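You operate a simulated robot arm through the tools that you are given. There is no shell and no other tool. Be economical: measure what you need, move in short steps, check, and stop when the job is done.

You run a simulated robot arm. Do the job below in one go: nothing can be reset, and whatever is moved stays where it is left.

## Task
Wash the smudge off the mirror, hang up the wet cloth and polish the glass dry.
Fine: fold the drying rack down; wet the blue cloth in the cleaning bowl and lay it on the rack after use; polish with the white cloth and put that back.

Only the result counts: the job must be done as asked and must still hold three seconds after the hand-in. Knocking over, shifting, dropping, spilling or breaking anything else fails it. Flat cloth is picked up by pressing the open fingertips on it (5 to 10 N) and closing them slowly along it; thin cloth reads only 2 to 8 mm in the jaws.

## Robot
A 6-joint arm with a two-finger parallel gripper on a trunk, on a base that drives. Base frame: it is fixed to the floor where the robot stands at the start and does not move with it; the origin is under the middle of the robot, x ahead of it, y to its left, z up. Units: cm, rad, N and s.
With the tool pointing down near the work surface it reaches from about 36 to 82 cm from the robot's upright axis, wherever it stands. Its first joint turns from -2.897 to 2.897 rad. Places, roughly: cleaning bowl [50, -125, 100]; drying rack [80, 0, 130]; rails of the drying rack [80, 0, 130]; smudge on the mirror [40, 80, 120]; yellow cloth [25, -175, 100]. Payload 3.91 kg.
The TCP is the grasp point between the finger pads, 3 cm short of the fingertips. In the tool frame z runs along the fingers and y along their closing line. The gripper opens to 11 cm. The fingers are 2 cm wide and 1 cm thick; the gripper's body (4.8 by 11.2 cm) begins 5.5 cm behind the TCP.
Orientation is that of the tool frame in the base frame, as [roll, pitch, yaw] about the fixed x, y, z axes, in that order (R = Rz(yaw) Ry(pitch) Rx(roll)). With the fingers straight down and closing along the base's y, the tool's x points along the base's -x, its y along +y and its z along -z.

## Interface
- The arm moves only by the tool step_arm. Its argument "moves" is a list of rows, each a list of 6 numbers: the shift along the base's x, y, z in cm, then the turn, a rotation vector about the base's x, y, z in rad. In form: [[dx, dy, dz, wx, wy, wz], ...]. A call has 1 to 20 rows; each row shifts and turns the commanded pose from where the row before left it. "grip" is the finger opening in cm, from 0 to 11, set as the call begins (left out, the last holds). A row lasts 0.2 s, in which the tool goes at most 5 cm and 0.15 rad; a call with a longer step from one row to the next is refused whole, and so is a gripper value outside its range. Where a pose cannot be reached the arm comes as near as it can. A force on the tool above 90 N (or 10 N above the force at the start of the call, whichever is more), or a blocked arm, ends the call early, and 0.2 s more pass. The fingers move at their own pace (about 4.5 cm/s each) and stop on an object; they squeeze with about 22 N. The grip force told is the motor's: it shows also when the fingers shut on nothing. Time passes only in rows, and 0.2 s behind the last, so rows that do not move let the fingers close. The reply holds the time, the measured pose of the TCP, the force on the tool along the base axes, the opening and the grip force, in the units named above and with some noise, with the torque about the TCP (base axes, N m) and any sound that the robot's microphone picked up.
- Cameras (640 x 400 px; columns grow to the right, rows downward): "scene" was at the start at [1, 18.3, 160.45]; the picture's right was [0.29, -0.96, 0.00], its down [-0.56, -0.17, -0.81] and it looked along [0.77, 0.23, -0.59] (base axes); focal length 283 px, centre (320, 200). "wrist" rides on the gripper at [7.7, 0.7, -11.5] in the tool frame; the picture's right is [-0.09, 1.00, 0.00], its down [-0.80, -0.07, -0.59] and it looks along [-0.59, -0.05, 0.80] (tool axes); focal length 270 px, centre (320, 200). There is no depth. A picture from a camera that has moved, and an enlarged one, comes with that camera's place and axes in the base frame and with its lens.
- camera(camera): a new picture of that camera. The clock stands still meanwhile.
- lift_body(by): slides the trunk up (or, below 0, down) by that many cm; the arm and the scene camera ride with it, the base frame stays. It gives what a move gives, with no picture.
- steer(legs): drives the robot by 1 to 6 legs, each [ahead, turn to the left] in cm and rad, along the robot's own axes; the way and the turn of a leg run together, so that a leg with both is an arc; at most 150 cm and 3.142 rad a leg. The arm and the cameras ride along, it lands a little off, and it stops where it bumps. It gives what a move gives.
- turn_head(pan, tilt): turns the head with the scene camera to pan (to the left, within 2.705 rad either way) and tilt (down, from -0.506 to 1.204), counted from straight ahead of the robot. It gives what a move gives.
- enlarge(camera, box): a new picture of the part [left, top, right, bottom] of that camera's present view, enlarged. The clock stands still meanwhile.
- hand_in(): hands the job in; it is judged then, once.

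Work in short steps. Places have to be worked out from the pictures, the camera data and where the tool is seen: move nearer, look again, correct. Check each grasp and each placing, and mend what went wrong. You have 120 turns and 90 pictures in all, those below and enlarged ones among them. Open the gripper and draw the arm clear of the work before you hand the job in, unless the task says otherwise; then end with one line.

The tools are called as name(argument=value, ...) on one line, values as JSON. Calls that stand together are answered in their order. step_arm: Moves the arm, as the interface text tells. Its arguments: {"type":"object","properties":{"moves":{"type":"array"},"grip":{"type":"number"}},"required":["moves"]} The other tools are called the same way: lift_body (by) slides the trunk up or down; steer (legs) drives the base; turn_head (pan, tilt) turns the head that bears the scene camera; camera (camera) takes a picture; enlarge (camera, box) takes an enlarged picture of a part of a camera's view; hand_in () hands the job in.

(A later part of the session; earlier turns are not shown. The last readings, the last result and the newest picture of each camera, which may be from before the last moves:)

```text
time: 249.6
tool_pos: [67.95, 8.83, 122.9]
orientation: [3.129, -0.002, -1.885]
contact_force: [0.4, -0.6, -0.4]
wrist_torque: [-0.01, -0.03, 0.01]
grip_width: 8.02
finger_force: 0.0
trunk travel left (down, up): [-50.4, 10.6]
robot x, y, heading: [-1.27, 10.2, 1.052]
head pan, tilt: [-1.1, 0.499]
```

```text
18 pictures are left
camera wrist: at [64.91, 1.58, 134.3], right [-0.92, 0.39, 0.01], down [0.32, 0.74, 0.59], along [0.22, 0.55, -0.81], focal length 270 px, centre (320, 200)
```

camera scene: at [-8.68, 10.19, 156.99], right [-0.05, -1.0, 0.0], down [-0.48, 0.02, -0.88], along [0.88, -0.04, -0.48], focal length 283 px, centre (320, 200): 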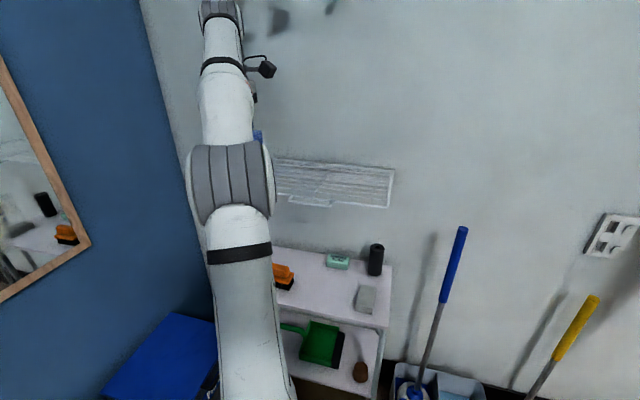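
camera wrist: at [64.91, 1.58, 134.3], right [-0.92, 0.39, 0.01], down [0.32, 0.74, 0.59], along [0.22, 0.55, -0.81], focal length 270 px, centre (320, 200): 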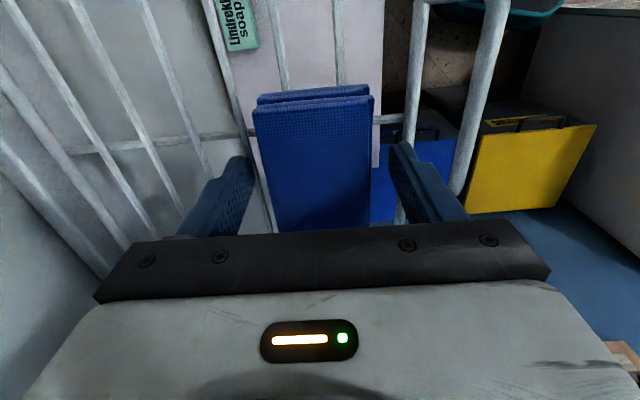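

The pad rests flat on the rails. I rise 0.4 cm more, close and lift slowly.

step_arm(moves=[[0, 0, 0.4, 0, 0, 0], [0, 0, 0, 0, 0, 0], [0, 0, 0, 0, 0, 0], [0, 0, 0, 0, 0, 0], [0, 0, 0, 0, 0, 0]], grip=0)

step_arm(moves=[[0, 0, 0.15, 0, 0, 0], [0, 0, 0.2, 0, 0, 0], [0, 0, 0.2, 0, 0, 0], [0, 0, 0.2, 0, 0, 0], [0, 0, 0.2, 0, 0, 0], [0, 0, 0.2, 0, 0, 0], [0, 0, 0.3, 0, 0, 0], [0, 0, 0.3, 0, 0, 0], [0, 0, 0.3, 0, 0, 0], [0, 0, 0.4, 0, 0, 0], [0, 0, 0.5, 0, 0, 0], [0, 0, 0.5, 0, 0, 0], [0, 0, 0, 0, 0, 0]])

camera(camera="wrist")

```text
time: 250.8
tool_pos: [67.83, 8.78, 123.49]
orientation: [3.133, -0.002, -1.887]
contact_force: [0.4, -0.2, -0.5]
wrist_torque: [0.01, -0.02, 0.0]
grip_width: 5.7
finger_force: 22.4
trunk travel left (down, up): [-50.4, 10.6]
robot x, y, heading: [-1.22, 9.46, 1.05]
head pan, tilt: [-1.1, 0.499]
```

```text
time: 253.6
tool_pos: [67.94, 8.86, 127.0]
orientation: [3.13, -0.001, -1.887]
contact_force: [0.8, 0.6, -0.5]
wrist_torque: [0.0, -0.03, 0.01]
grip_width: 5.72
finger_force: 22.4
trunk travel left (down, up): [-50.4, 10.6]
robot x, y, heading: [-0.68, 9.86, 1.05]
head pan, tilt: [-1.1, 0.499]
```

```text
17 pictures are left
camera wrist: at [64.85, 1.57, 138.27], right [-0.92, 0.39, 0.01], down [0.32, 0.74, 0.59], along [0.23, 0.55, -0.8], focal length 270 px, centre (320, 200)
```

wrist: 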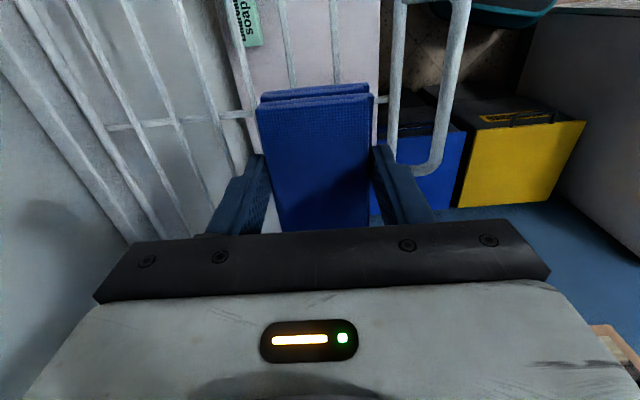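

The cloth is held with about 1.3 cm protruding. I return the same way to the mirror pose.

step_arm(moves=[[-2.3, 2.7, 2.2, 0, 0, 0], [-2.3, 2.7, 2.2, 0, 0, 0], [-2.3, 2.7, 2.2, 0, 0, 0], [-2.3, 2.7, 2.2, 0, 0, 0], [-2.3, 2.7, 2.2, 0, 0, 0], [-2.3, 2.7, 2, 0, 0, 0], [0, 0, 0, 0, 0, 0]])

step_arm(moves=[[-1.39, 2.68, 0.9, 0.1355, -0.0451, 0], [-1.39, 2.68, 0.9, 0.1355, -0.0451, 0], [-1.39, 2.68, 0.9, 0.1355, -0.0451, 0], [-1.39, 2.68, 0.9, 0.1355, -0.0451, 0], [-1.39, 2.68, 0.9, 0.1355, -0.0451, 0], [-1.39, 2.68, 0.9, 0.1355, -0.0451, 0], [-1.39, 2.68, 0.9, 0.1355, -0.0451, 0], [-1.39, 2.68, 0.9, 0.1355, -0.0451, 0], [-1.39, 2.68, 0.9, 0.1355, -0.0451, 0], [-1.39, 2.68, 0.9, 0.1355, -0.0451, 0], [-1.39, 2.68, 0.9, 0.1355, -0.0451, 0], [0, 0, 0, 0, 0, 0]])

lift_body(by=-32)

step_arm(moves=[[-1.1, 2.2, 0, 0, 0, 0], [-1.1, 2.2, 0, 0, 0, 0], [-1.1, 2.2, 0, 0, 0, 0], [0, 2.2, 0, 0, 0, 0], [0, 2.2, 0, 0, 0, 0], [0, 2.2, 0, 0, 0, 0], [0, 2.2, 0, 0, 0, 0], [0, 2.2, 0, 0, 0, 0], [0, 0, 0, 0, 0, 0]])

```text
time: 255.2
tool_pos: [54.24, 25.12, 139.74]
orientation: [3.131, -0.003, -1.886]
contact_force: [-0.2, 0.5, 0.2]
wrist_torque: [0.0, -0.01, -0.02]
grip_width: 5.72
finger_force: 21.6
trunk travel left (down, up): [-50.4, 10.6]
robot x, y, heading: [-0.83, 9.76, 1.052]
head pan, tilt: [-1.1, 0.499]
```

```text
time: 257.8
tool_pos: [38.75, 54.55, 149.66]
orientation: [-1.69, 1.564, -0.431]
contact_force: [0.4, 0.2, -0.4]
wrist_torque: [-0.02, 0.0, 0.0]
grip_width: 5.73
finger_force: 22.1
trunk travel left (down, up): [-50.4, 10.6]
robot x, y, heading: [-0.99, 9.76, 1.05]
head pan, tilt: [-1.1, 0.499]
```

```text
time: 261.0
tool_pos: [38.77, 54.36, 117.69]
orientation: [-1.828, 1.566, -0.571]
contact_force: [0.1, 0.4, -1.9]
wrist_torque: [-0.01, 0.02, -0.01]
grip_width: 5.7
finger_force: 22.4
trunk travel left (down, up): [-18.4, 42.6]
robot x, y, heading: [-0.95, 10.31, 1.048]
head pan, tilt: [-1.1, 0.499]
```

```text
time: 263.0
tool_pos: [35.41, 72.27, 117.83]
orientation: [-1.842, 1.567, -0.585]
contact_force: [-0.3, 0.6, -0.9]
wrist_torque: [-0.01, 0.0, 0.0]
grip_width: 5.71
finger_force: 21.8
trunk travel left (down, up): [-18.4, 42.6]
robot x, y, heading: [-0.64, 9.71, 1.052]
head pan, tilt: [-1.1, 0.499]
```

step_arm(moves=[[0.35, 1.05, 0, 0, 0, 0], [0.35, 1.05, 0, 0, 0, 0], [0.35, 1.05, 0, 0, 0, 0], [0.35, 1.05, 0, 0, 0, 0], [0.35, 1.05, 0, 0, 0, 0], [0, 0, 0, 0, 0, 0]])

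step_arm(moves=[[0.1, 0.29, 0, 0, 0, 0], [0.1, 0.29, 0, 0, 0, 0], [0, 0, 0, 0, 0, 0]])

step_arm(moves=[[0.06, 0.19, 0, 0, 0, 0], [0, 0, 0, 0, 0, 0]])

step_arm(moves=[[0.06, 0.19, 0, 0, 0, 0], [0, 0, 0, 0, 0, 0]])

```text
time: 264.4
tool_pos: [37.25, 77.41, 117.67]
orientation: [-1.894, 1.563, -0.636]
contact_force: [0.7, 0.7, -1.6]
wrist_torque: [0.01, 0.01, 0.0]
grip_width: 5.72
finger_force: 22.3
trunk travel left (down, up): [-18.4, 42.6]
robot x, y, heading: [-0.9, 10.2, 1.051]
head pan, tilt: [-1.1, 0.499]
```

```text
time: 265.2
tool_pos: [37.37, 78.01, 117.56]
orientation: [-1.869, 1.565, -0.61]
contact_force: [-0.7, 0.6, -0.6]
wrist_torque: [0.0, 0.0, -0.02]
grip_width: 5.71
finger_force: 21.8
trunk travel left (down, up): [-18.4, 42.6]
robot x, y, heading: [-1.11, 9.79, 1.046]
head pan, tilt: [-1.1, 0.499]
```

```text
time: 265.8
tool_pos: [37.53, 78.18, 117.65]
orientation: [-1.867, 1.566, -0.606]
contact_force: [1.0, 1.0, -0.7]
wrist_torque: [-0.02, -0.01, 0.04]
grip_width: 5.7
finger_force: 22.3
trunk travel left (down, up): [-18.4, 42.6]
robot x, y, heading: [-1.04, 10.07, 1.05]
head pan, tilt: [-1.1, 0.499]
```

```text
time: 266.4
tool_pos: [37.51, 78.39, 117.78]
orientation: [-1.808, 1.565, -0.551]
contact_force: [-0.2, -1.2, -0.8]
wrist_torque: [0.05, 0.0, 0.04]
grip_width: 5.7
finger_force: 22.0
trunk travel left (down, up): [-18.4, 42.6]
robot x, y, heading: [-0.98, 9.84, 1.055]
head pan, tilt: [-1.1, 0.499]
```

First touch at 86.3 as expected. I press about 0.15 cm and sweep right with light force.

step_arm(moves=[[0.05, 0.14, 0, 0, 0, 0], [-0.76, 0.25, 0, 0, 0, 0], [0.95, -0.315, 0, 0, 0, 0], [0.95, -0.315, 0, 0, 0, 0], [0.95, -0.315, 0, 0, 0, 0], [0.95, -0.315, 0, 0, 0, 0], [0, 0, 0, 0, 0, 0]])

step_arm(moves=[[0.95, -0.315, 0, 0, 0, 0], [0.95, -0.315, 0, 0, 0, 0], [0.95, -0.315, 0, 0, 0, 0], [0.95, -0.315, 0, 0, 0, 0], [0.95, -0.315, 0, 0, 0, 0], [0.95, -0.315, 0, 0, 0, 0], [0, 0, 0, 0, 0, 0]])

step_arm(moves=[[0.95, -0.31, 0, 0, 0, 0], [0.95, -0.31, 0, 0, 0, 0], [0.95, -0.31, 0, 0, 0, 0], [0.95, -0.31, 0, 0, 0, 0], [0.95, -0.31, 0, 0, 0, 0], [0.95, -0.31, 0, 0, 0, 0], [0, 0, 0, 0, 0, 0]])

```text
time: 268.0
tool_pos: [40.6, 77.41, 117.71]
orientation: [-1.719, 1.567, -0.461]
contact_force: [-4.2, -7.2, -1.5]
wrist_torque: [0.05, 0.02, 0.23]
grip_width: 5.71
finger_force: 21.7
trunk travel left (down, up): [-18.4, 42.6]
robot x, y, heading: [-0.91, 9.67, 1.052]
head pan, tilt: [-1.1, 0.499]
```

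```text
time: 269.6
tool_pos: [46.2, 75.6, 117.6]
orientation: [-1.886, 1.566, -0.627]
contact_force: [-0.5, -4.0, -1.0]
wrist_torque: [-0.02, -0.03, 0.12]
grip_width: 5.71
finger_force: 22.2
trunk travel left (down, up): [-18.4, 42.6]
robot x, y, heading: [-1.11, 9.9, 1.052]
head pan, tilt: [-1.1, 0.499]
```

```text
time: 271.2
tool_pos: [52.1, 73.74, 117.62]
orientation: [-1.94, 1.564, -0.68]
contact_force: [0.2, 0.0, -0.7]
wrist_torque: [-0.07, 0.05, -0.01]
grip_width: 5.7
finger_force: 22.4
trunk travel left (down, up): [-18.4, 42.6]
robot x, y, heading: [-1.38, 9.71, 1.046]
head pan, tilt: [-1.1, 0.499]
```

Contact faded to the right, so the glass recedes about 0.012 cm per cm. I press in again and sweep back left following that slope.

step_arm(moves=[[0.06, 0.19, 0, 0, 0, 0], [0.04, 0.11, 0, 0, 0, 0], [0, 0, 0, 0, 0, 0]])

step_arm(moves=[[-0.953, 0.305, 0, 0, 0, 0], [-0.953, 0.305, 0, 0, 0, 0], [-0.953, 0.305, 0, 0, 0, 0], [-0.953, 0.305, 0, 0, 0, 0], [-0.953, 0.305, 0, 0, 0, 0], [-0.953, 0.305, 0, 0, 0, 0], [-0.953, 0.305, 0, 0, 0, 0], [-0.953, 0.305, 0, 0, 0, 0], [0, 0, 0, 0, 0, 0]])

step_arm(moves=[[-0.953, 0.305, 0, 0, 0, 0], [-0.953, 0.305, 0, 0, 0, 0], [-0.953, 0.305, 0, 0, 0, 0], [-0.953, 0.305, 0, 0, 0, 0], [-0.953, 0.305, 0, 0, 0, 0], [-0.953, 0.305, 0, 0, 0, 0], [-0.953, 0.305, 0, 0, 0, 0], [-0.953, 0.305, 0, 0, 0, 0], [0, 0, 0, 0, 0, 0]])

lift_body(by=5.5)

```text
time: 272.0
tool_pos: [52.09, 73.86, 117.89]
orientation: [-1.62, 1.568, -0.362]
contact_force: [-11.4, -22.4, -11.3]
wrist_torque: [-0.43, -0.01, 0.31]
grip_width: 5.72
finger_force: 22.1
trunk travel left (down, up): [-18.4, 42.6]
robot x, y, heading: [-1.32, 9.98, 1.054]
head pan, tilt: [-1.1, 0.499]
```

```text
time: 274.0
tool_pos: [44.39, 76.24, 117.8]
orientation: [-1.388, 1.565, -0.13]
contact_force: [0.0, -17.4, -0.4]
wrist_torque: [-0.02, 0.01, -0.13]
grip_width: 5.7
finger_force: 22.4
trunk travel left (down, up): [-18.4, 42.6]
robot x, y, heading: [-0.89, 9.9, 1.05]
head pan, tilt: [-1.1, 0.499]
```

```text
time: 276.0
tool_pos: [36.88, 78.8, 117.74]
orientation: [-1.459, 1.565, -0.199]
contact_force: [0.3, -15.3, -1.0]
wrist_torque: [-0.04, -0.02, -0.09]
grip_width: 5.71
finger_force: 22.5
trunk travel left (down, up): [-18.4, 42.6]
robot x, y, heading: [-0.89, 10.47, 1.053]
head pan, tilt: [-1.1, 0.499]
```

```text
time: 277.0
tool_pos: [36.79, 78.7, 123.43]
orientation: [-1.218, 1.566, 0.042]
contact_force: [-2.7, -10.7, 0.4]
wrist_torque: [-0.35, 0.12, 0.08]
grip_width: 5.7
finger_force: 22.2
trunk travel left (down, up): [-23.9, 37.1]
robot x, y, heading: [-0.47, 10.11, 1.054]
head pan, tilt: [-1.1, 0.499]
```

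A steady 15 N all along. Now the upper pass to the right at z 123.4, then I retreat and look.

step_arm(moves=[[-0.953, 0.305, 0, 0, 0, 0], [-0.953, 0.305, 0, 0, 0, 0], [0.953, -0.302, 0, 0, 0, 0], [0.953, -0.302, 0, 0, 0, 0], [0.953, -0.302, 0, 0, 0, 0], [0.953, -0.302, 0, 0, 0, 0], [0.953, -0.302, 0, 0, 0, 0], [0.953, -0.302, 0, 0, 0, 0], [0.953, -0.302, 0, 0, 0, 0], [0.953, -0.302, 0, 0, 0, 0], [0.953, -0.302, 0, 0, 0, 0], [0.953, -0.302, 0, 0, 0, 0], [0, 0, 0, 0, 0, 0]])

step_arm(moves=[[0.953, -0.305, 0, 0, 0, 0], [0.953, -0.305, 0, 0, 0, 0], [0.953, -0.305, 0, 0, 0, 0], [0.953, -0.305, 0, 0, 0, 0], [0.953, -0.305, 0, 0, 0, 0], [0.953, -0.305, 0, 0, 0, 0], [0.953, -0.305, 0, 0, 0, 0], [0.953, -0.305, 0, 0, 0, 0], [0, 0, 0, 0, 0, 0]])

step_arm(moves=[[-0.6, -1.9, 0, 0, 0, 0], [-0.95, -2.85, 0, 0, 0, 0], [-0.95, -2.85, 0, 0, 0, 0], [-0.95, -2.85, 0, 0, 0, 0], [-0.95, -2.85, 0, 0, 0, 0], [-0.95, -2.85, 0, 0, 0, 0], [-0.95, -2.85, 0, 0, 0, 0], [-0.95, -2.85, 0, 0, 0, 0], [0, 0, 0, 0, 0, 0]])

turn_head(pan=0.25, tilt=0.45)

enlarge(camera="scene", box=[400, 0, 592, 120])

```text
time: 279.8
tool_pos: [44.43, 76.32, 123.15]
orientation: [-1.622, 1.566, -0.365]
contact_force: [-5.8, -9.5, 0.4]
wrist_torque: [0.0, -0.04, 0.22]
grip_width: 5.72
finger_force: 22.3
trunk travel left (down, up): [-23.9, 37.1]
robot x, y, heading: [-1.22, 9.7, 1.049]
head pan, tilt: [-1.1, 0.499]
```

```text
time: 281.8
tool_pos: [51.99, 73.92, 123.4]
orientation: [-1.579, 1.566, -0.319]
contact_force: [-7.0, -10.4, -2.0]
wrist_torque: [-0.01, -0.01, 0.19]
grip_width: 5.77
finger_force: 22.1
trunk travel left (down, up): [-23.9, 37.1]
robot x, y, heading: [-1.11, 9.48, 1.052]
head pan, tilt: [-1.1, 0.499]
```

```text
time: 283.8
tool_pos: [44.8, 52.24, 123.16]
orientation: [-1.792, 1.565, -0.533]
contact_force: [0.7, 0.2, -0.7]
wrist_torque: [-0.01, -0.01, -0.02]
grip_width: 5.72
finger_force: 22.3
trunk travel left (down, up): [-23.9, 37.1]
robot x, y, heading: [-1.13, 10.0, 1.049]
head pan, tilt: [-1.1, 0.499]
```

```text
time: 285.3
tool_pos: [44.87, 52.13, 123.2]
orientation: [-1.846, 1.565, -0.586]
contact_force: [-0.2, 0.0, 0.0]
wrist_torque: [-0.01, -0.01, -0.01]
grip_width: 5.71
finger_force: 22.0
trunk travel left (down, up): [-23.9, 37.1]
robot x, y, heading: [-0.9, 9.96, 1.05]
head pan, tilt: [0.25, 0.45]
```

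```text
3.33 times, centred on (496, 60) of scene
camera zoom: at [-15.31, 19.48, 130.93], right [0.96, -0.27, 0.0], down [-0.12, -0.42, -0.9], along [0.24, 0.87, -0.44], focal length 943 px, centre (-267, 667)
```

zoom: 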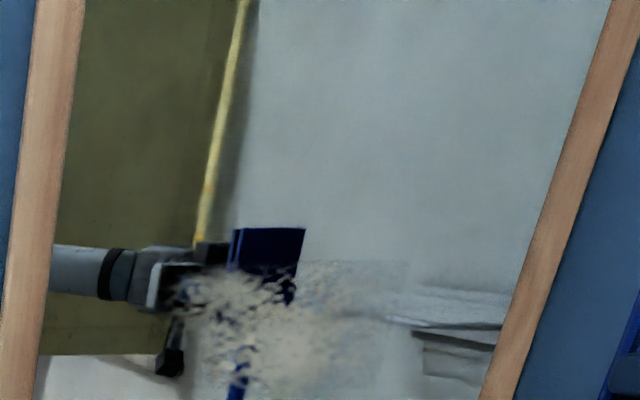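

The smear is still there after a clean, steady wipe, so the cloth was evidently not wet enough: only its lower half had been dipped. I bring it back to the driving pose and take it to the bowl again for a full soak.

lift_body(by=36)

step_arm(moves=[[-2.6, -0.12, -2.9, -0.1355, 0.0451, 0], [-2.6, -0.12, -2.9, -0.1355, 0.0451, 0], [-2.6, -0.12, -2.9, -0.1355, 0.0451, 0], [-2.6, -0.12, -2.9, -0.1355, 0.0451, 0], [-2.6, -0.12, -2.9, -0.1355, 0.0451, 0], [-2.6, -0.12, -2.9, -0.1355, 0.0451, 0], [-2.6, -0.12, -2.9, -0.1355, 0.0451, 0], [-2.6, -0.12, -2.9, -0.1355, 0.0451, 0], [-2.6, -0.12, -2.9, -0.1355, 0.0451, 0], [-2.6, -0.12, -2.9, -0.1355, 0.0451, 0], [-2.6, -0.12, -2.9, -0.1355, 0.0451, 0], [0, 0, 0, 0, 0, -0.115], [0, 0, 0, 0, 0, -0.115], [0, 0, 0, 0, 0, -0.115], [0, 0, 0, 0, 0, 0]])

steer(legs=[[-129, 0], [0, -1.39], [51, 0]])

```text
time: 288.8
tool_pos: [44.79, 52.12, 159.26]
orientation: [-1.849, 1.563, -0.591]
contact_force: [0.5, -1.2, -0.2]
wrist_torque: [0.03, -0.01, 0.03]
grip_width: 5.7
finger_force: 22.0
trunk travel left (down, up): [-59.9, 1.1]
robot x, y, heading: [-0.9, 9.86, 1.049]
head pan, tilt: [0.25, 0.45]
```

```text
time: 292.0
tool_pos: [16.25, 50.84, 127.19]
orientation: [3.132, -0.002, -2.233]
contact_force: [-1.1, -0.5, 0.5]
wrist_torque: [0.01, 0.01, -0.03]
grip_width: 5.71
finger_force: 21.6
trunk travel left (down, up): [-59.9, 1.1]
robot x, y, heading: [-0.67, 9.91, 1.047]
head pan, tilt: [0.25, 0.45]
```

```text
time: 304.5
tool_pos: [26.15, -129.6, 127.24]
orientation: [3.133, -0.001, 2.654]
contact_force: [0.1, -0.3, -0.9]
wrist_torque: [0.03, 0.04, -0.04]
grip_width: 5.72
finger_force: 22.1
trunk travel left (down, up): [-59.9, 1.1]
robot x, y, heading: [-16.99, -119.49, -0.357]
head pan, tilt: [0.25, 0.45]
```

On the spot again. I move over the bowl, come down to just above the rim and check the centring.

step_arm(moves=[[2.345, 0.52, 0, 0, 0, 0], [2.345, 0.52, 0, 0, 0, 0], [2.345, 0.52, 0, 0, 0, 0], [2.345, 0.52, 0, 0, 0, 0], [2.345, 0.52, 0, 0, 0, 0], [2.345, 0.52, 0, 0, 0, 0], [2.345, 0.52, 0, 0, 0, 0], [2.345, 0.52, 0, 0, 0, 0], [2.345, 0.52, 0, 0, 0, 0], [2.345, 0.52, 0, 0, 0, 0], [0, 0, -2, 0, 0, 0], [0, 0, -2, 0, 0, 0], [0, 0, -2, 0, 0, 0], [0, 0, -2, 0, 0, 0], [0, 0, -2, 0, 0, 0], [0, 0, -2, 0, 0, 0], [0, 0, 0, 0, 0, 0]])

turn_head(pan=-0.1, tilt=0.7)

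camera(camera="wrist")

```text
time: 308.1
tool_pos: [49.55, -124.56, 115.24]
orientation: [3.131, 0.001, 2.652]
contact_force: [-0.1, -0.2, 0.5]
wrist_torque: [-0.01, -0.02, 0.0]
grip_width: 5.71
finger_force: 21.9
trunk travel left (down, up): [-59.9, 1.1]
robot x, y, heading: [-17.21, -119.28, -0.353]
head pan, tilt: [0.25, 0.45]
```

```text
time: 308.9
tool_pos: [49.75, -124.42, 115.26]
orientation: [3.134, 0.0, 2.653]
contact_force: [-0.1, 0.4, -0.7]
wrist_torque: [0.01, 0.01, 0.0]
grip_width: 5.73
finger_force: 21.7
trunk travel left (down, up): [-59.9, 1.1]
robot x, y, heading: [-17.13, -119.36, -0.352]
head pan, tilt: [-0.099, 0.7]
```

```text
15 pictures are left
camera wrist: at [43.0, -120.37, 126.68], right [0.55, 0.84, 0.01], down [0.67, -0.44, 0.59], along [0.5, -0.32, -0.81], focal length 270 px, centre (320, 200)
```

wrist: 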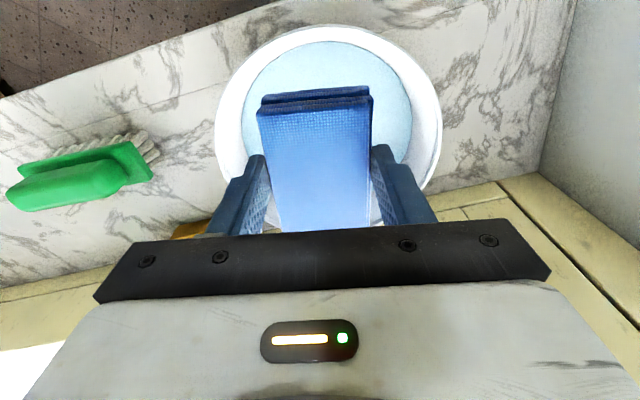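

Centred as before. I soak it fully now, bottom to about z 101, and hold it there for three seconds.

step_arm(moves=[[0, 0, -1, 0, 0, 0], [0, 0, -1, 0, 0, 0], [0, 0, -1, 0, 0, 0], [0, 0, -1, 0, 0, 0], [0, 0, -1, 0, 0, 0], [0, 0, -1, 0, 0, 0], [0, 0, -0.8, 0, 0, 0], [0, 0, -0.7, 0, 0, 0], [0, 0, 0, 0, 0, 0]])

step_arm(moves=[[0, 0, -0.4, 0, 0, 0], [0, 0, -0.4, 0, 0, 0], [0, 0, -0.4, 0, 0, 0], [0, 0, -0.4, 0, 0, 0], [0, 0, -0.3, 0, 0, 0], [0, 0, 0, 0, 0, 0]])

step_arm(moves=[[0, 0, -0.3, 0, 0, 0], [0, 0, 0, 0, 0, 0], [0, 0, 0, 0, 0, 0], [0, 0, 0, 0, 0, 0], [0, 0, 0, 0, 0, 0], [0, 0, 0, 0, 0, 0], [0, 0, 0, 0, 0, 0], [0, 0, 0, 0, 0, 0], [0, 0, 0, 0, 0, 0], [0, 0, 0, 0, 0, 0], [0, 0, 0, 0, 0, 0], [0, 0, 0, 0, 0, 0], [0, 0, 0, 0, 0, 0], [0, 0, 0, 0, 0, 0], [0, 0, 0, 0, 0, 0]])

enlarge(camera="scene", box=[210, 130, 370, 230])

```text
time: 310.9
tool_pos: [49.65, -124.38, 107.79]
orientation: [3.133, 0.0, 2.652]
contact_force: [-0.2, -0.4, -0.3]
wrist_torque: [0.01, 0.03, -0.01]
grip_width: 5.7
finger_force: 22.2
trunk travel left (down, up): [-59.9, 1.1]
robot x, y, heading: [-17.16, -119.32, -0.358]
head pan, tilt: [-0.099, 0.7]
```

```text
time: 312.3
tool_pos: [49.66, -124.39, 105.94]
orientation: [3.133, -0.001, 2.652]
contact_force: [-1.1, 1.0, -1.4]
wrist_torque: [-0.01, 0.05, 0.0]
grip_width: 5.72
finger_force: 21.9
trunk travel left (down, up): [-59.9, 1.1]
robot x, y, heading: [-17.11, -119.15, -0.359]
head pan, tilt: [-0.099, 0.7]
```

```text
time: 315.5
tool_pos: [49.62, -124.42, 105.6]
orientation: [3.133, -0.001, 2.652]
contact_force: [0.4, -0.8, -0.6]
wrist_torque: [-0.02, 0.02, -0.02]
grip_width: 5.71
finger_force: 22.0
trunk travel left (down, up): [-59.9, 1.1]
robot x, y, heading: [-17.06, -119.18, -0.359]
head pan, tilt: [-0.099, 0.7]
```

```text
4.00 times, centred on (290, 180) of scene
camera zoom: at [-11.44, -106.57, 164.72], right [-0.44, -0.9, 0.0], down [-0.58, 0.28, -0.76], along [0.69, -0.34, -0.64], focal length 1132 px, centre (440, 280)
```

zoom: 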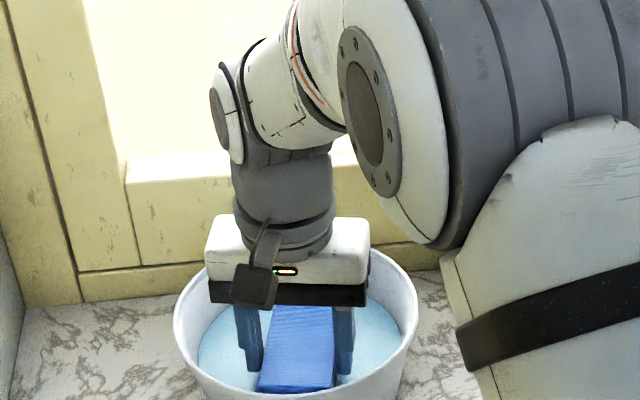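

The top is still just above the surface. I go 1 cm deeper, minding the floor, and hold again.

step_arm(moves=[[0, 0, -0.3, 0, 0, 0], [0, 0, -0.3, 0, 0, 0], [0, 0, 0, 0, 0, 0]])

step_arm(moves=[[0, 0, -0.2, 0, 0, 0], [0, 0, -0.2, 0, 0, 0], [0, 0, 0, 0, 0, 0], [0, 0, 0, 0, 0, 0], [0, 0, 0, 0, 0, 0], [0, 0, 0, 0, 0, 0], [0, 0, 0, 0, 0, 0], [0, 0, 0, 0, 0, 0], [0, 0, 0, 0, 0, 0], [0, 0, 0, 0, 0, 0], [0, 0, 0, 0, 0, 0], [0, 0, 0, 0, 0, 0]])

step_arm(moves=[[0, 0, 0.3, 0, 0, 0], [0, 0, 0.5, 0, 0, 0], [0, 0, 0.5, 0, 0, 0], [0, 0, 0.6, 0, 0, 0], [0, 0, 0.8, 0, 0, 0], [0, 0, 1, 0, 0, 0], [0, 0, 1, 0, 0, 0], [0, 0, 1, 0, 0, 0], [0, 0, 0, 0, 0, 0], [0, 0, 0, 0, 0, 0], [0, 0, 0, 0, 0, 0], [0, 0, 0, 0, 0, 0], [0, 0, 0, 0, 0, 0], [0, 0, 0, 0, 0, 0], [0, 0, 0, 0, 0, 0], [0, 0, 0, 0, 0, 0], [0, 0, 0, 0, 0, 0], [0, 0, 0, 0, 0, 0]])

enlarge(camera="scene", box=[210, 130, 370, 230])

```text
time: 316.3
tool_pos: [49.5, -124.34, 105.0]
orientation: [3.134, -0.001, 2.653]
contact_force: [1.0, -0.6, -1.3]
wrist_torque: [0.03, 0.02, -0.01]
grip_width: 5.69
finger_force: 21.7
trunk travel left (down, up): [-59.9, 1.1]
robot x, y, heading: [-17.51, -119.35, -0.355]
head pan, tilt: [-0.099, 0.7]
```

```text
time: 318.9
tool_pos: [49.57, -124.32, 104.47]
orientation: [3.134, -0.002, 2.653]
contact_force: [-0.3, 0.0, -0.5]
wrist_torque: [0.03, 0.01, 0.01]
grip_width: 5.72
finger_force: 22.4
trunk travel left (down, up): [-59.9, 1.1]
robot x, y, heading: [-17.41, -119.41, -0.351]
head pan, tilt: [-0.099, 0.7]
```

```text
time: 322.7
tool_pos: [49.68, -124.31, 110.24]
orientation: [3.134, -0.001, 2.654]
contact_force: [0.4, 0.7, 0.3]
wrist_torque: [0.01, 0.02, -0.03]
grip_width: 5.72
finger_force: 22.0
trunk travel left (down, up): [-59.9, 1.1]
robot x, y, heading: [-16.95, -119.34, -0.356]
head pan, tilt: [-0.099, 0.7]
```

```text
4.00 times, centred on (290, 180) of scene
camera zoom: at [-11.44, -106.57, 164.72], right [-0.44, -0.9, 0.0], down [-0.58, 0.28, -0.76], along [0.69, -0.34, -0.64], focal length 1132 px, centre (440, 280)
```

zoom: 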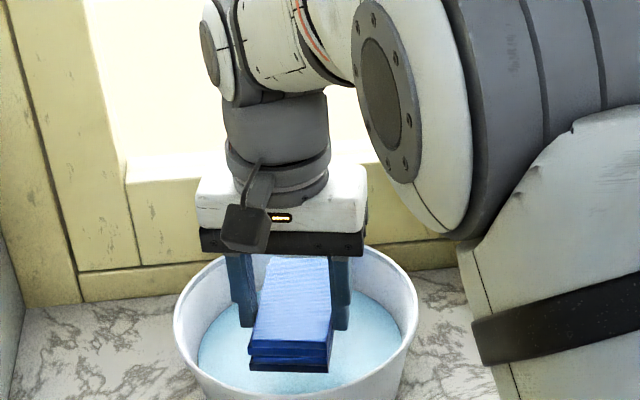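

The cloth's lower layer is now visibly dark with water and has drained over the bowl. I lift out, draw back and drive to the mirror again.

step_arm(moves=[[0, 0, 1.5, 0, 0, 0], [0, 0, 2.2, 0, 0, 0], [0, 0, 2.2, 0, 0, 0], [0, 0, 2.2, 0, 0, 0], [0, 0, 2.2, 0, 0, 0], [0, 0, 2.2, 0, 0, 0], [0, 0, 2.2, 0, 0, 0], [0, 0, 2.2, 0, 0, 0], [0, 0, 0, 0, 0, 0], [0, 0, 0, 0, 0, 0], [0, 0, 0, 0, 0, 0], [0, 0, 0, 0, 0, 0], [0, 0, 0, 0, 0, 0]])

step_arm(moves=[[-2.345, -0.5, 0, 0, 0, 0], [-2.345, -0.5, 0, 0, 0, 0], [-2.345, -0.5, 0, 0, 0, 0], [-2.345, -0.5, 0, 0, 0, 0], [-2.345, -0.5, 0, 0, 0, 0], [-2.345, -0.5, 0, 0, 0, 0], [-2.345, -0.5, 0, 0, 0, 0], [-2.345, -0.5, 0, 0, 0, 0], [-2.345, -0.5, 0, 0, 0, 0], [-2.345, -0.5, 0, 0, 0, 0], [0, 0, 0, 0, 0, 0]])

steer(legs=[[-51, 0], [0, 1.405], [128.6, 0]])

lift_body(by=-22)

```text
time: 325.5
tool_pos: [49.73, -124.43, 127.28]
orientation: [3.133, -0.002, 2.654]
contact_force: [0.4, 0.1, -0.3]
wrist_torque: [-0.02, -0.01, 0.01]
grip_width: 5.71
finger_force: 22.1
trunk travel left (down, up): [-59.9, 1.1]
robot x, y, heading: [-17.33, -119.59, -0.356]
head pan, tilt: [-0.099, 0.7]
```

```text
time: 327.9
tool_pos: [26.18, -129.34, 127.15]
orientation: [3.132, -0.003, 2.653]
contact_force: [-0.2, -0.1, -1.4]
wrist_torque: [-0.03, 0.0, -0.03]
grip_width: 5.71
finger_force: 21.9
trunk travel left (down, up): [-59.9, 1.1]
robot x, y, heading: [-16.81, -119.48, -0.36]
head pan, tilt: [-0.099, 0.7]
```

```text
time: 340.4
tool_pos: [16.16, 51.55, 127.1]
orientation: [3.133, 0.0, -2.219]
contact_force: [1.0, 0.8, -1.2]
wrist_torque: [-0.01, 0.02, -0.02]
grip_width: 5.71
finger_force: 21.8
trunk travel left (down, up): [-59.9, 1.1]
robot x, y, heading: [-0.41, 10.06, 1.056]
head pan, tilt: [-0.099, 0.7]
```

```text
time: 342.8
tool_pos: [16.13, 51.49, 105.12]
orientation: [3.133, 0.0, -2.22]
contact_force: [0.3, 0.5, -0.8]
wrist_torque: [0.01, -0.02, 0.03]
grip_width: 5.71
finger_force: 21.7
trunk travel left (down, up): [-37.9, 23.1]
robot x, y, heading: [-0.38, 10.19, 1.058]
head pan, tilt: [-0.099, 0.7]
```

Same stand as before. I turn the tool to the mirror again and approach to about 1 cm from the glass.

step_arm(moves=[[1.5, -0.5, 3, 0, 0, 0.11], [1.5, -0.5, 3, 0, 0, 0.11], [1.5, -0.5, 3, 0, 0, 0.108], [1.5, -0.5, 3, 0, 0, 0], [1.5, -0.5, 3, 0, 0, 0], [0, 0, 2, 0, 0, 0], [0, 0, 0, 0, 0, 0]])

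lift_body(by=-21)

step_arm(moves=[[0.5, -0.16, 1.5, 0.1355, -0.0451, 0], [0.5, -0.16, 1.5, 0.1355, -0.0451, 0], [0.5, -0.16, 1.5, 0.1355, -0.0451, 0], [0.5, -0.16, 1.5, 0.1355, -0.0451, 0], [0.5, -0.16, 1.5, 0.1355, -0.0451, 0], [0.5, -0.16, 1.5, 0.1355, -0.0451, 0], [0.5, -0.16, 1.5, 0.1355, -0.0451, 0], [0.5, -0.16, 1.5, 0.1355, -0.0451, 0], [0.5, -0.16, 1.5, 0.1355, -0.0451, 0], [0.5, -0.16, 1.5, 0.1355, -0.0451, 0], [0.5, -0.16, 1.5, 0.1355, -0.0451, 0], [0, 0, 0, 0, 0, 0]])

step_arm(moves=[[0.68, 3.05, 0.14, 0, 0, 0], [0.68, 3.05, 0.14, 0, 0, 0], [0.68, 3.05, 0.14, 0, 0, 0], [0.68, 3.05, 0.14, 0, 0, 0], [0.68, 3.05, 0.14, 0, 0, 0], [0.68, 3.05, 0.14, 0, 0, 0], [0.68, 3.05, 0.14, 0, 0, 0], [0.68, 3.05, 0.14, 0, 0, 0], [0.35, 1.05, 0, 0, 0, 0], [0.35, 1.05, 0, 0, 0, 0], [0.35, 1.05, 0, 0, 0, 0], [0.35, 1.05, 0, 0, 0, 0], [0.35, 1.05, 0, 0, 0, 0], [0, 0, 0, 0, 0, 0]])

```text
time: 344.4
tool_pos: [23.68, 48.97, 122.22]
orientation: [3.133, -0.002, -1.892]
contact_force: [-0.3, 0.1, -0.9]
wrist_torque: [-0.02, -0.01, -0.01]
grip_width: 5.7
finger_force: 21.9
trunk travel left (down, up): [-37.9, 23.1]
robot x, y, heading: [-0.17, 10.31, 1.06]
head pan, tilt: [-0.099, 0.7]
```

```text
time: 346.6
tool_pos: [23.78, 49.15, 101.17]
orientation: [3.133, -0.001, -1.892]
contact_force: [0.3, 0.2, -0.5]
wrist_torque: [0.0, -0.02, 0.0]
grip_width: 5.73
finger_force: 21.8
trunk travel left (down, up): [-16.9, 44.1]
robot x, y, heading: [-0.22, 9.96, 1.058]
head pan, tilt: [-0.099, 0.7]
```

```text
time: 349.2
tool_pos: [30.55, 48.24, 116.02]
orientation: [2.414, 1.524, -2.603]
contact_force: [-0.1, -0.4, -0.1]
wrist_torque: [-0.02, -0.03, -0.01]
grip_width: 5.7
finger_force: 22.1
trunk travel left (down, up): [-16.9, 44.1]
robot x, y, heading: [-0.26, 10.4, 1.059]
head pan, tilt: [-0.099, 0.7]
```

```text
time: 352.2
tool_pos: [36.44, 76.96, 118.92]
orientation: [2.684, 1.57, -2.341]
contact_force: [0.5, 0.4, -1.0]
wrist_torque: [0.01, -0.01, 0.02]
grip_width: 5.7
finger_force: 22.2
trunk travel left (down, up): [-16.9, 44.1]
robot x, y, heading: [-0.2, 10.25, 1.057]
head pan, tilt: [-0.099, 0.7]
```

step_arm(moves=[[0.1, 0.29, -0.5, 0, 0, 0], [0.1, 0.29, -0.5, 0, 0, 0], [0.1, 0.29, 0, 0, 0, 0], [0.1, 0.29, 0, 0, 0, 0], [0.08, 0.24, 0, 0, 0, 0], [0, 0, 0, 0, 0, 0]])

step_arm(moves=[[0.06, 0.19, 0, 0, 0, 0], [0, 0, 0, 0, 0, 0]])

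step_arm(moves=[[0.06, 0.19, 0, 0, 0, 0], [0, 0, 0, 0, 0, 0]])

```text
time: 353.6
tool_pos: [36.92, 78.26, 117.72]
orientation: [2.585, 1.569, -2.44]
contact_force: [0.6, 0.9, -0.7]
wrist_torque: [-0.04, 0.01, -0.03]
grip_width: 5.71
finger_force: 22.0
trunk travel left (down, up): [-16.9, 44.1]
robot x, y, heading: [-0.29, 10.36, 1.063]
head pan, tilt: [-0.099, 0.7]
```

```text
time: 354.2
tool_pos: [36.97, 78.5, 117.85]
orientation: [2.653, 1.568, -2.37]
contact_force: [0.4, 0.7, -0.3]
wrist_torque: [0.0, 0.0, -0.02]
grip_width: 5.7
finger_force: 21.7
trunk travel left (down, up): [-16.9, 44.1]
robot x, y, heading: [-0.24, 10.39, 1.067]
head pan, tilt: [-0.099, 0.7]
```

```text
time: 354.8
tool_pos: [36.9, 78.54, 117.93]
orientation: [1.776, 1.568, 3.033]
contact_force: [-1.8, -7.8, -3.1]
wrist_torque: [0.33, -0.15, 0.23]
grip_width: 5.71
finger_force: 22.2
trunk travel left (down, up): [-16.9, 44.1]
robot x, y, heading: [-0.4, 10.2, 1.062]
head pan, tilt: [-0.099, 0.7]
```

Contact at 8 N. I sweep right, go up 5.5 cm and sweep back left, following the slope of the glass.

step_arm(moves=[[0.02, 0.06, 0, 0, 0, 0], [-0.953, 0.305, 0, 0, 0, 0], [-0.953, 0.305, 0, 0, 0, 0], [0.953, -0.302, 0, 0, 0, 0], [0.953, -0.302, 0, 0, 0, 0], [0.953, -0.302, 0, 0, 0, 0], [0.953, -0.302, 0, 0, 0, 0], [0.953, -0.302, 0, 0, 0, 0], [0.953, -0.302, 0, 0, 0, 0], [0.953, -0.302, 0, 0, 0, 0], [0.953, -0.302, 0, 0, 0, 0], [0.953, -0.302, 0, 0, 0, 0], [0.953, -0.302, 0, 0, 0, 0], [0, 0, 0, 0, 0, 0]])

step_arm(moves=[[0.953, -0.302, 0, 0, 0, 0], [0.953, -0.302, 0, 0, 0, 0], [0.953, -0.302, 0, 0, 0, 0], [0.953, -0.302, 0, 0, 0, 0], [0.953, -0.302, 0, 0, 0, 0], [0.953, -0.302, 0, 0, 0, 0], [0.953, -0.302, 0, 0, 0, 0], [0.953, -0.302, 0, 0, 0, 0], [0, 0, 0, 0, 0, 0]])

lift_body(by=5.5)

step_arm(moves=[[-0.953, 0.307, 0, 0, 0, 0], [-0.953, 0.307, 0, 0, 0, 0], [-0.953, 0.307, 0, 0, 0, 0], [-0.953, 0.307, 0, 0, 0, 0], [-0.953, 0.307, 0, 0, 0, 0], [-0.953, 0.307, 0, 0, 0, 0], [-0.953, 0.307, 0, 0, 0, 0], [-0.953, 0.307, 0, 0, 0, 0], [-0.953, 0.307, 0, 0, 0, 0], [-0.953, 0.307, 0, 0, 0, 0], [-0.953, 0.307, 0, 0, 0, 0], [-0.953, 0.307, 0, 0, 0, 0], [-0.953, 0.307, 0, 0, 0, 0], [-0.953, 0.307, 0, 0, 0, 0], [-0.953, 0.307, 0, 0, 0, 0], [-0.953, 0.307, 0, 0, 0, 0], [-0.953, 0.307, 0, 0, 0, 0], [0, 0, 0, 0, 0, 0]])

turn_head(pan=0.25, tilt=0.45)

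enlarge(camera="scene", box=[400, 0, 592, 120])

```text
time: 357.8
tool_pos: [44.69, 76.25, 117.94]
orientation: [2.664, 1.568, -2.362]
contact_force: [-5.9, -8.1, 0.3]
wrist_torque: [-0.03, -0.06, 0.17]
grip_width: 5.7
finger_force: 21.9
trunk travel left (down, up): [-16.9, 44.1]
robot x, y, heading: [-0.4, 10.26, 1.063]
head pan, tilt: [-0.099, 0.7]
```

```text
time: 359.8
tool_pos: [52.18, 73.84, 117.94]
orientation: [1.913, 1.569, -3.11]
contact_force: [-6.2, -8.7, -0.2]
wrist_torque: [0.03, 0.02, 0.15]
grip_width: 5.73
finger_force: 22.1
trunk travel left (down, up): [-16.9, 44.1]
robot x, y, heading: [-0.3, 10.33, 1.063]
head pan, tilt: [-0.099, 0.7]
```

```text
time: 360.8
tool_pos: [52.22, 73.93, 123.5]
orientation: [0.597, 1.57, 1.858]
contact_force: [-0.1, -5.2, 0.8]
wrist_torque: [-0.2, 0.03, 0.01]
grip_width: 5.72
finger_force: 22.1
trunk travel left (down, up): [-22.4, 38.6]
robot x, y, heading: [-0.32, 10.2, 1.06]
head pan, tilt: [-0.099, 0.7]
```

```text
time: 364.6
tool_pos: [36.09, 78.93, 123.44]
orientation: [0.957, 1.569, 2.215]
contact_force: [-0.2, -16.8, 1.6]
wrist_torque: [0.06, -0.01, -0.11]
grip_width: 5.72
finger_force: 21.9
trunk travel left (down, up): [-22.4, 38.6]
robot x, y, heading: [-0.5, 10.25, 1.063]
head pan, tilt: [-0.099, 0.7]
```

```text
time: 365.4
tool_pos: [36.03, 78.91, 123.58]
orientation: [0.985, 1.568, 2.242]
contact_force: [-0.3, -15.2, 2.0]
wrist_torque: [0.09, 0.05, -0.08]
grip_width: 5.71
finger_force: 22.6
trunk travel left (down, up): [-22.4, 38.6]
robot x, y, heading: [-0.29, 10.38, 1.06]
head pan, tilt: [0.25, 0.45]
```

```text
3.33 times, centred on (496, 60) of scene
camera zoom: at [-14.78, 19.41, 129.45], right [0.97, -0.26, 0.0], down [-0.11, -0.42, -0.9], along [0.23, 0.87, -0.43], focal length 943 px, centre (-267, 667)
```

zoom: 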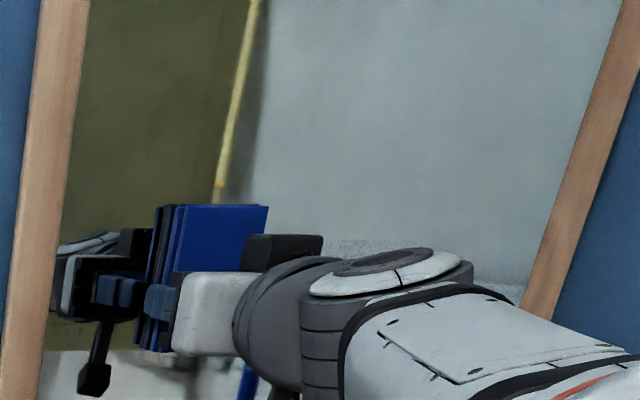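

The arm hides the glass. I sweep once more to the right, retreat as before and look.

step_arm(moves=[[0.953, -0.303, 0, 0, 0, 0], [0.953, -0.303, 0, 0, 0, 0], [0.953, -0.303, 0, 0, 0, 0], [0.953, -0.303, 0, 0, 0, 0], [0.953, -0.303, 0, 0, 0, 0], [0.953, -0.303, 0, 0, 0, 0], [0.953, -0.303, 0, 0, 0, 0], [0.953, -0.303, 0, 0, 0, 0], [0.953, -0.303, 0, 0, 0, 0], [0.953, -0.303, 0, 0, 0, 0], [0.953, -0.303, 0, 0, 0, 0], [0.953, -0.303, 0, 0, 0, 0], [0.953, -0.303, 0, 0, 0, 0], [0.953, -0.303, 0, 0, 0, 0], [0.953, -0.303, 0, 0, 0, 0], [0.953, -0.303, 0, 0, 0, 0], [0, 0, 0, 0, 0, 0]])

step_arm(moves=[[-0.6, -1.9, 0, 0, 0, 0], [-0.95, -2.85, 0, 0, 0, 0], [-0.95, -2.85, 0, 0, 0, 0], [-0.95, -2.85, 0, 0, 0, 0], [-0.95, -2.85, 0, 0, 0, 0], [-0.95, -2.85, 0, 0, 0, 0], [-0.95, -2.85, 0, 0, 0, 0], [-0.95, -2.85, 0, 0, 0, 0], [0, 0, 0, 0, 0, 0]])

enlarge(camera="scene", box=[400, 0, 592, 120])

```text
time: 369.0
tool_pos: [51.13, 74.2, 123.47]
orientation: [0.998, 1.57, 2.255]
contact_force: [-6.2, -9.4, -0.9]
wrist_torque: [-0.02, -0.04, 0.23]
grip_width: 5.7
finger_force: 21.9
trunk travel left (down, up): [-22.4, 38.6]
robot x, y, heading: [-0.41, 10.21, 1.062]
head pan, tilt: [0.25, 0.45]
```

```text
time: 371.0
tool_pos: [44.05, 52.49, 123.27]
orientation: [2.497, 1.569, -2.525]
contact_force: [0.1, 0.1, -0.6]
wrist_torque: [-0.03, 0.0, 0.03]
grip_width: 5.71
finger_force: 22.2
trunk travel left (down, up): [-22.4, 38.6]
robot x, y, heading: [-0.15, 10.3, 1.059]
head pan, tilt: [0.25, 0.45]
```

```text
3.33 times, centred on (496, 60) of scene
camera zoom: at [-14.77, 19.65, 129.43], right [0.97, -0.26, 0.0], down [-0.11, -0.42, -0.9], along [0.23, 0.87, -0.44], focal length 943 px, centre (-267, 667)
```

zoom: 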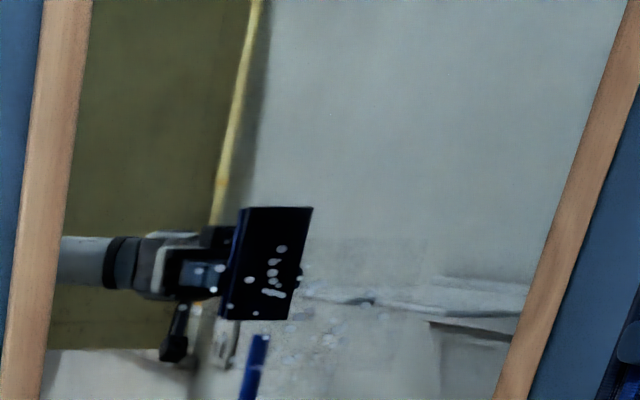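

The smudge is gone; only water drops remain on the glass. Now I take the blue cloth to the rack the same way as before.

lift_body(by=28)

step_arm(moves=[[0.92, -2.5, -1.03, -0.1355, 0.0451, 0], [0.92, -2.5, -1.03, -0.1355, 0.0451, 0], [0.92, -2.5, -1.03, -0.1355, 0.0451, 0], [0.92, -2.5, -1.03, -0.1355, 0.0451, 0], [0.92, -2.5, -1.03, -0.1355, 0.0451, 0], [0.92, -2.5, -1.03, -0.1355, 0.0451, 0], [0.92, -2.5, -1.03, -0.1355, 0.0451, 0], [0.92, -2.5, -1.03, -0.1355, 0.0451, 0], [0.92, -2.5, -1.03, -0.1355, 0.0451, 0], [0.92, -2.5, -1.03, -0.1355, 0.0451, 0], [0.92, -2.5, -1.03, -0.1355, 0.0451, 0], [0, 0, 0, 0, 0, 0]])

step_arm(moves=[[2.3, -2.7, -2.1, 0, 0, 0], [2.3, -2.7, -2.1, 0, 0, 0], [2.3, -2.7, -2.1, 0, 0, 0], [2.3, -2.7, -2.1, 0, 0, 0], [2.3, -2.7, -2.1, 0, 0, 0], [2.3, -2.7, -2.1, 0, 0, 0], [0, 0, 0, 0, 0, 0]])

camera(camera="wrist")

```text
time: 373.8
tool_pos: [44.1, 52.62, 151.28]
orientation: [2.569, 1.569, -2.455]
contact_force: [0.0, -0.3, 0.7]
wrist_torque: [0.01, 0.03, -0.02]
grip_width: 5.7
finger_force: 21.9
trunk travel left (down, up): [-50.4, 10.6]
robot x, y, heading: [-0.48, 10.26, 1.06]
head pan, tilt: [0.25, 0.45]
```

```text
time: 376.4
tool_pos: [54.18, 25.12, 140.11]
orientation: [3.134, -0.001, -1.893]
contact_force: [0.6, -0.1, -0.6]
wrist_torque: [0.01, -0.02, 0.01]
grip_width: 5.72
finger_force: 21.8
trunk travel left (down, up): [-50.4, 10.6]
robot x, y, heading: [-0.3, 9.87, 1.059]
head pan, tilt: [0.25, 0.45]
```

```text
time: 378.0
tool_pos: [68.03, 8.83, 127.54]
orientation: [3.134, -0.001, -1.892]
contact_force: [0.0, 0.2, 0.2]
wrist_torque: [-0.01, 0.03, 0.0]
grip_width: 5.73
finger_force: 22.2
trunk travel left (down, up): [-50.4, 10.6]
robot x, y, heading: [-0.3, 10.17, 1.062]
head pan, tilt: [0.25, 0.45]
```

```text
10 pictures are left
camera wrist: at [64.89, 1.55, 138.93], right [-0.92, 0.4, 0.01], down [0.33, 0.74, 0.59], along [0.23, 0.55, -0.8], focal length 270 px, centre (320, 200)
```

wrist: 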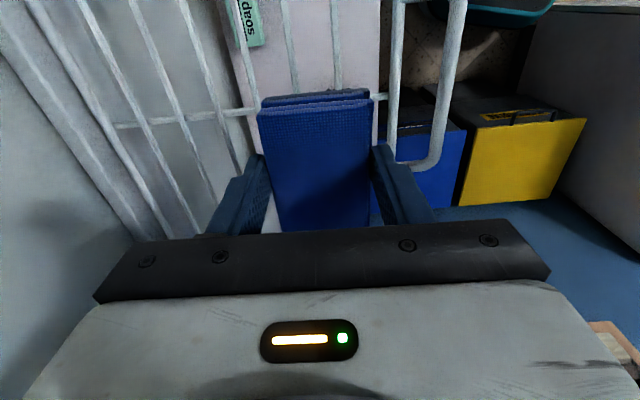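

Well over the rails. I move 2 cm further in, lower until contact, release and rise.

step_arm(moves=[[0.95, -0.32, -0.5, 0, 0, 0], [0.95, -0.32, -0.5, 0, 0, 0], [0, 0, -0.7, 0, 0, 0], [0, 0, -0.7, 0, 0, 0], [0, 0, -0.7, 0, 0, 0], [0, 0, -0.4, 0, 0, 0], [0, 0, 0, 0, 0, 0]])

step_arm(moves=[[0, 0, -0.2, 0, 0, 0], [0, 0, -0.2, 0, 0, 0], [0, 0, 0, 0, 0, 0]])

step_arm(moves=[[0, 0, 0, 0, 0, 0], [0, 0, 0, 0, 0, 0], [0, 0, 0, 0, 0, 0], [0, 0, 0.4, 0, 0, 0], [0, 0, 1, 0, 0, 0], [0, 0, 2, 0, 0, 0], [0, 0, 3, 0, 0, 0], [0, 0, 3, 0, 0, 0], [0, 0, 0, 0, 0, 0]], grip=8)

camera(camera="wrist")

```text
time: 379.6
tool_pos: [67.96, 8.71, 124.89]
orientation: [3.133, 0.0, -1.895]
contact_force: [-0.1, 0.1, -1.0]
wrist_torque: [-0.04, 0.01, 0.0]
grip_width: 5.72
finger_force: 22.0
out of reach, approached as far as the arm can: row 1, 2
trunk travel left (down, up): [-50.4, 10.6]
robot x, y, heading: [-0.35, 10.38, 1.062]
head pan, tilt: [0.25, 0.45]
```

```text
time: 380.4
tool_pos: [67.92, 8.83, 124.52]
orientation: [3.13, 0.0, -1.893]
contact_force: [0.0, 0.2, -0.7]
wrist_torque: [-0.04, -0.02, 0.02]
grip_width: 5.73
finger_force: 21.7
trunk travel left (down, up): [-50.4, 10.6]
robot x, y, heading: [-0.4, 10.51, 1.062]
head pan, tilt: [0.25, 0.45]
```

```text
time: 382.4
tool_pos: [65.2, 9.17, 131.65]
orientation: [3.136, 0.001, -1.895]
contact_force: [0.2, 0.3, 1.0]
wrist_torque: [0.0, -0.04, 0.0]
grip_width: 8.02
finger_force: 0.1
out of reach, approached as far as the arm can: row 7, 8
trunk travel left (down, up): [-50.4, 10.6]
robot x, y, heading: [-0.22, 10.36, 1.061]
head pan, tilt: [0.25, 0.45]
```

```text
9 pictures are left
camera wrist: at [62.11, 1.93, 143.21], right [-0.92, 0.4, 0.01], down [0.33, 0.74, 0.59], along [0.23, 0.55, -0.8], focal length 270 px, centre (320, 200)
```

wrist: 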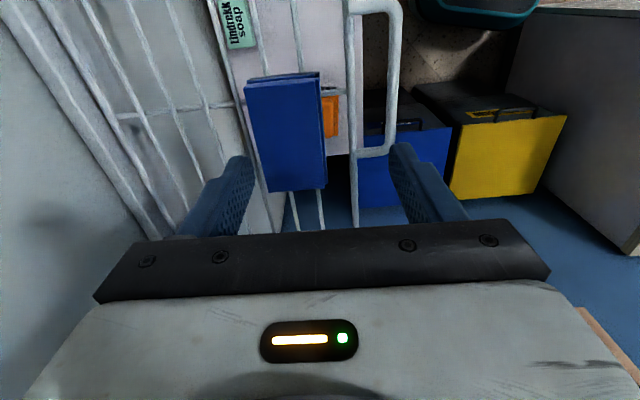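

The blue cloth lies on the rack. Now the white cloth: I draw back in front of the rack, turn the wrist, lower the trunk and go in under the rack above it.

step_arm(moves=[[-1.8, 0.6, 0.2, 0, 0, -0.1425], [-1.8, 0.6, 0.2, 0, 0, -0.1425], [-1.8, 0.6, 0.2, 0, 0, -0.1425], [-1.8, 0.6, 0.2, 0, 0, -0.1425], [-1.8, 0.6, 0.2, 0, 0, -0.1425], [-1.8, 0.6, 0.2, 0, 0, -0.1425], [-1.8, 0.6, 0, 0, 0, -0.1425], [-1.8, 0.6, 0, 0, 0, -0.1425], [-1.8, 0.6, 0, 0, 0, -0.1425], [-1.8, 0.6, 0, 0, 0, -0.1425], [-1.8, 0.6, 0, 0, 0, -0.1425], [0, 0, 0, 0, 0, 0]], grip=9.5)

lift_body(by=-32)

```text
time: 385.0
tool_pos: [45.45, 15.81, 133.03]
orientation: [3.133, -0.001, 2.821]
contact_force: [0.0, 0.4, 1.0]
wrist_torque: [-0.01, -0.02, 0.04]
grip_width: 9.5
finger_force: 0.1
trunk travel left (down, up): [-50.4, 10.6]
robot x, y, heading: [-0.27, 10.22, 1.063]
head pan, tilt: [0.25, 0.45]
```

```text
time: 388.2
tool_pos: [45.48, 15.64, 100.98]
orientation: [3.133, 0.0, 2.824]
contact_force: [0.0, -0.5, -0.9]
wrist_torque: [-0.04, 0.01, 0.01]
grip_width: 9.52
finger_force: 0.0
trunk travel left (down, up): [-18.4, 42.6]
robot x, y, heading: [-0.82, 10.06, 1.061]
head pan, tilt: [0.25, 0.45]
```

step_arm(moves=[[0, 0, -2.8, 0, 0, 0], [0, 0, -2.8, 0, 0, 0], [0, 0, -2.8, 0, 0, 0], [0, 0, -2.6, 0, 0, 0], [1.6, -3.0, 0, 0, 0, 0], [1.6, -3.0, 0, 0, 0, 0], [1.6, -3.0, 0, 0, 0, 0], [1.6, -3.0, 0, 0, 0, 0], [1.6, -3.0, 0, 0, 0, 0], [1.6, -3.0, 0, 0, 0, 0], [1.6, -3.0, 0, 0, 0, 0], [1.6, -3.0, 0, 0, 0, 0], [0, 0, 0, 0, 0, 0]])

camera(camera="wrist")

```text
time: 391.0
tool_pos: [58.33, -8.34, 89.92]
orientation: [3.131, -0.001, 2.824]
contact_force: [0.0, 0.3, -0.3]
wrist_torque: [-0.01, 0.0, 0.04]
grip_width: 9.53
finger_force: 0.1
trunk travel left (down, up): [-18.4, 42.6]
robot x, y, heading: [-0.43, 10.16, 1.062]
head pan, tilt: [0.25, 0.45]
```

```text
8 pictures are left
camera wrist: at [51.07, -5.43, 101.43], right [0.39, 0.92, 0.01], down [0.74, -0.32, 0.59], along [0.55, -0.23, -0.81], focal length 270 px, centre (320, 200)
```

wrist: 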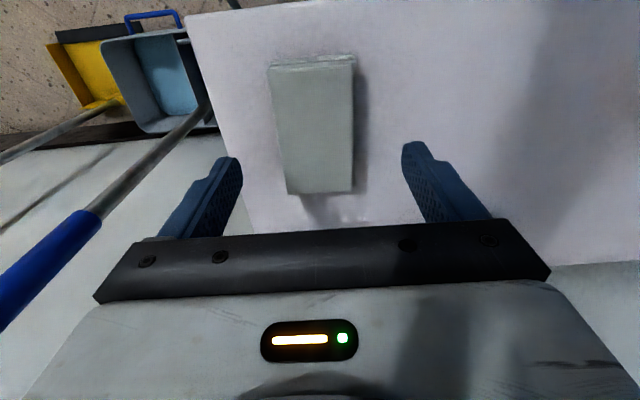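

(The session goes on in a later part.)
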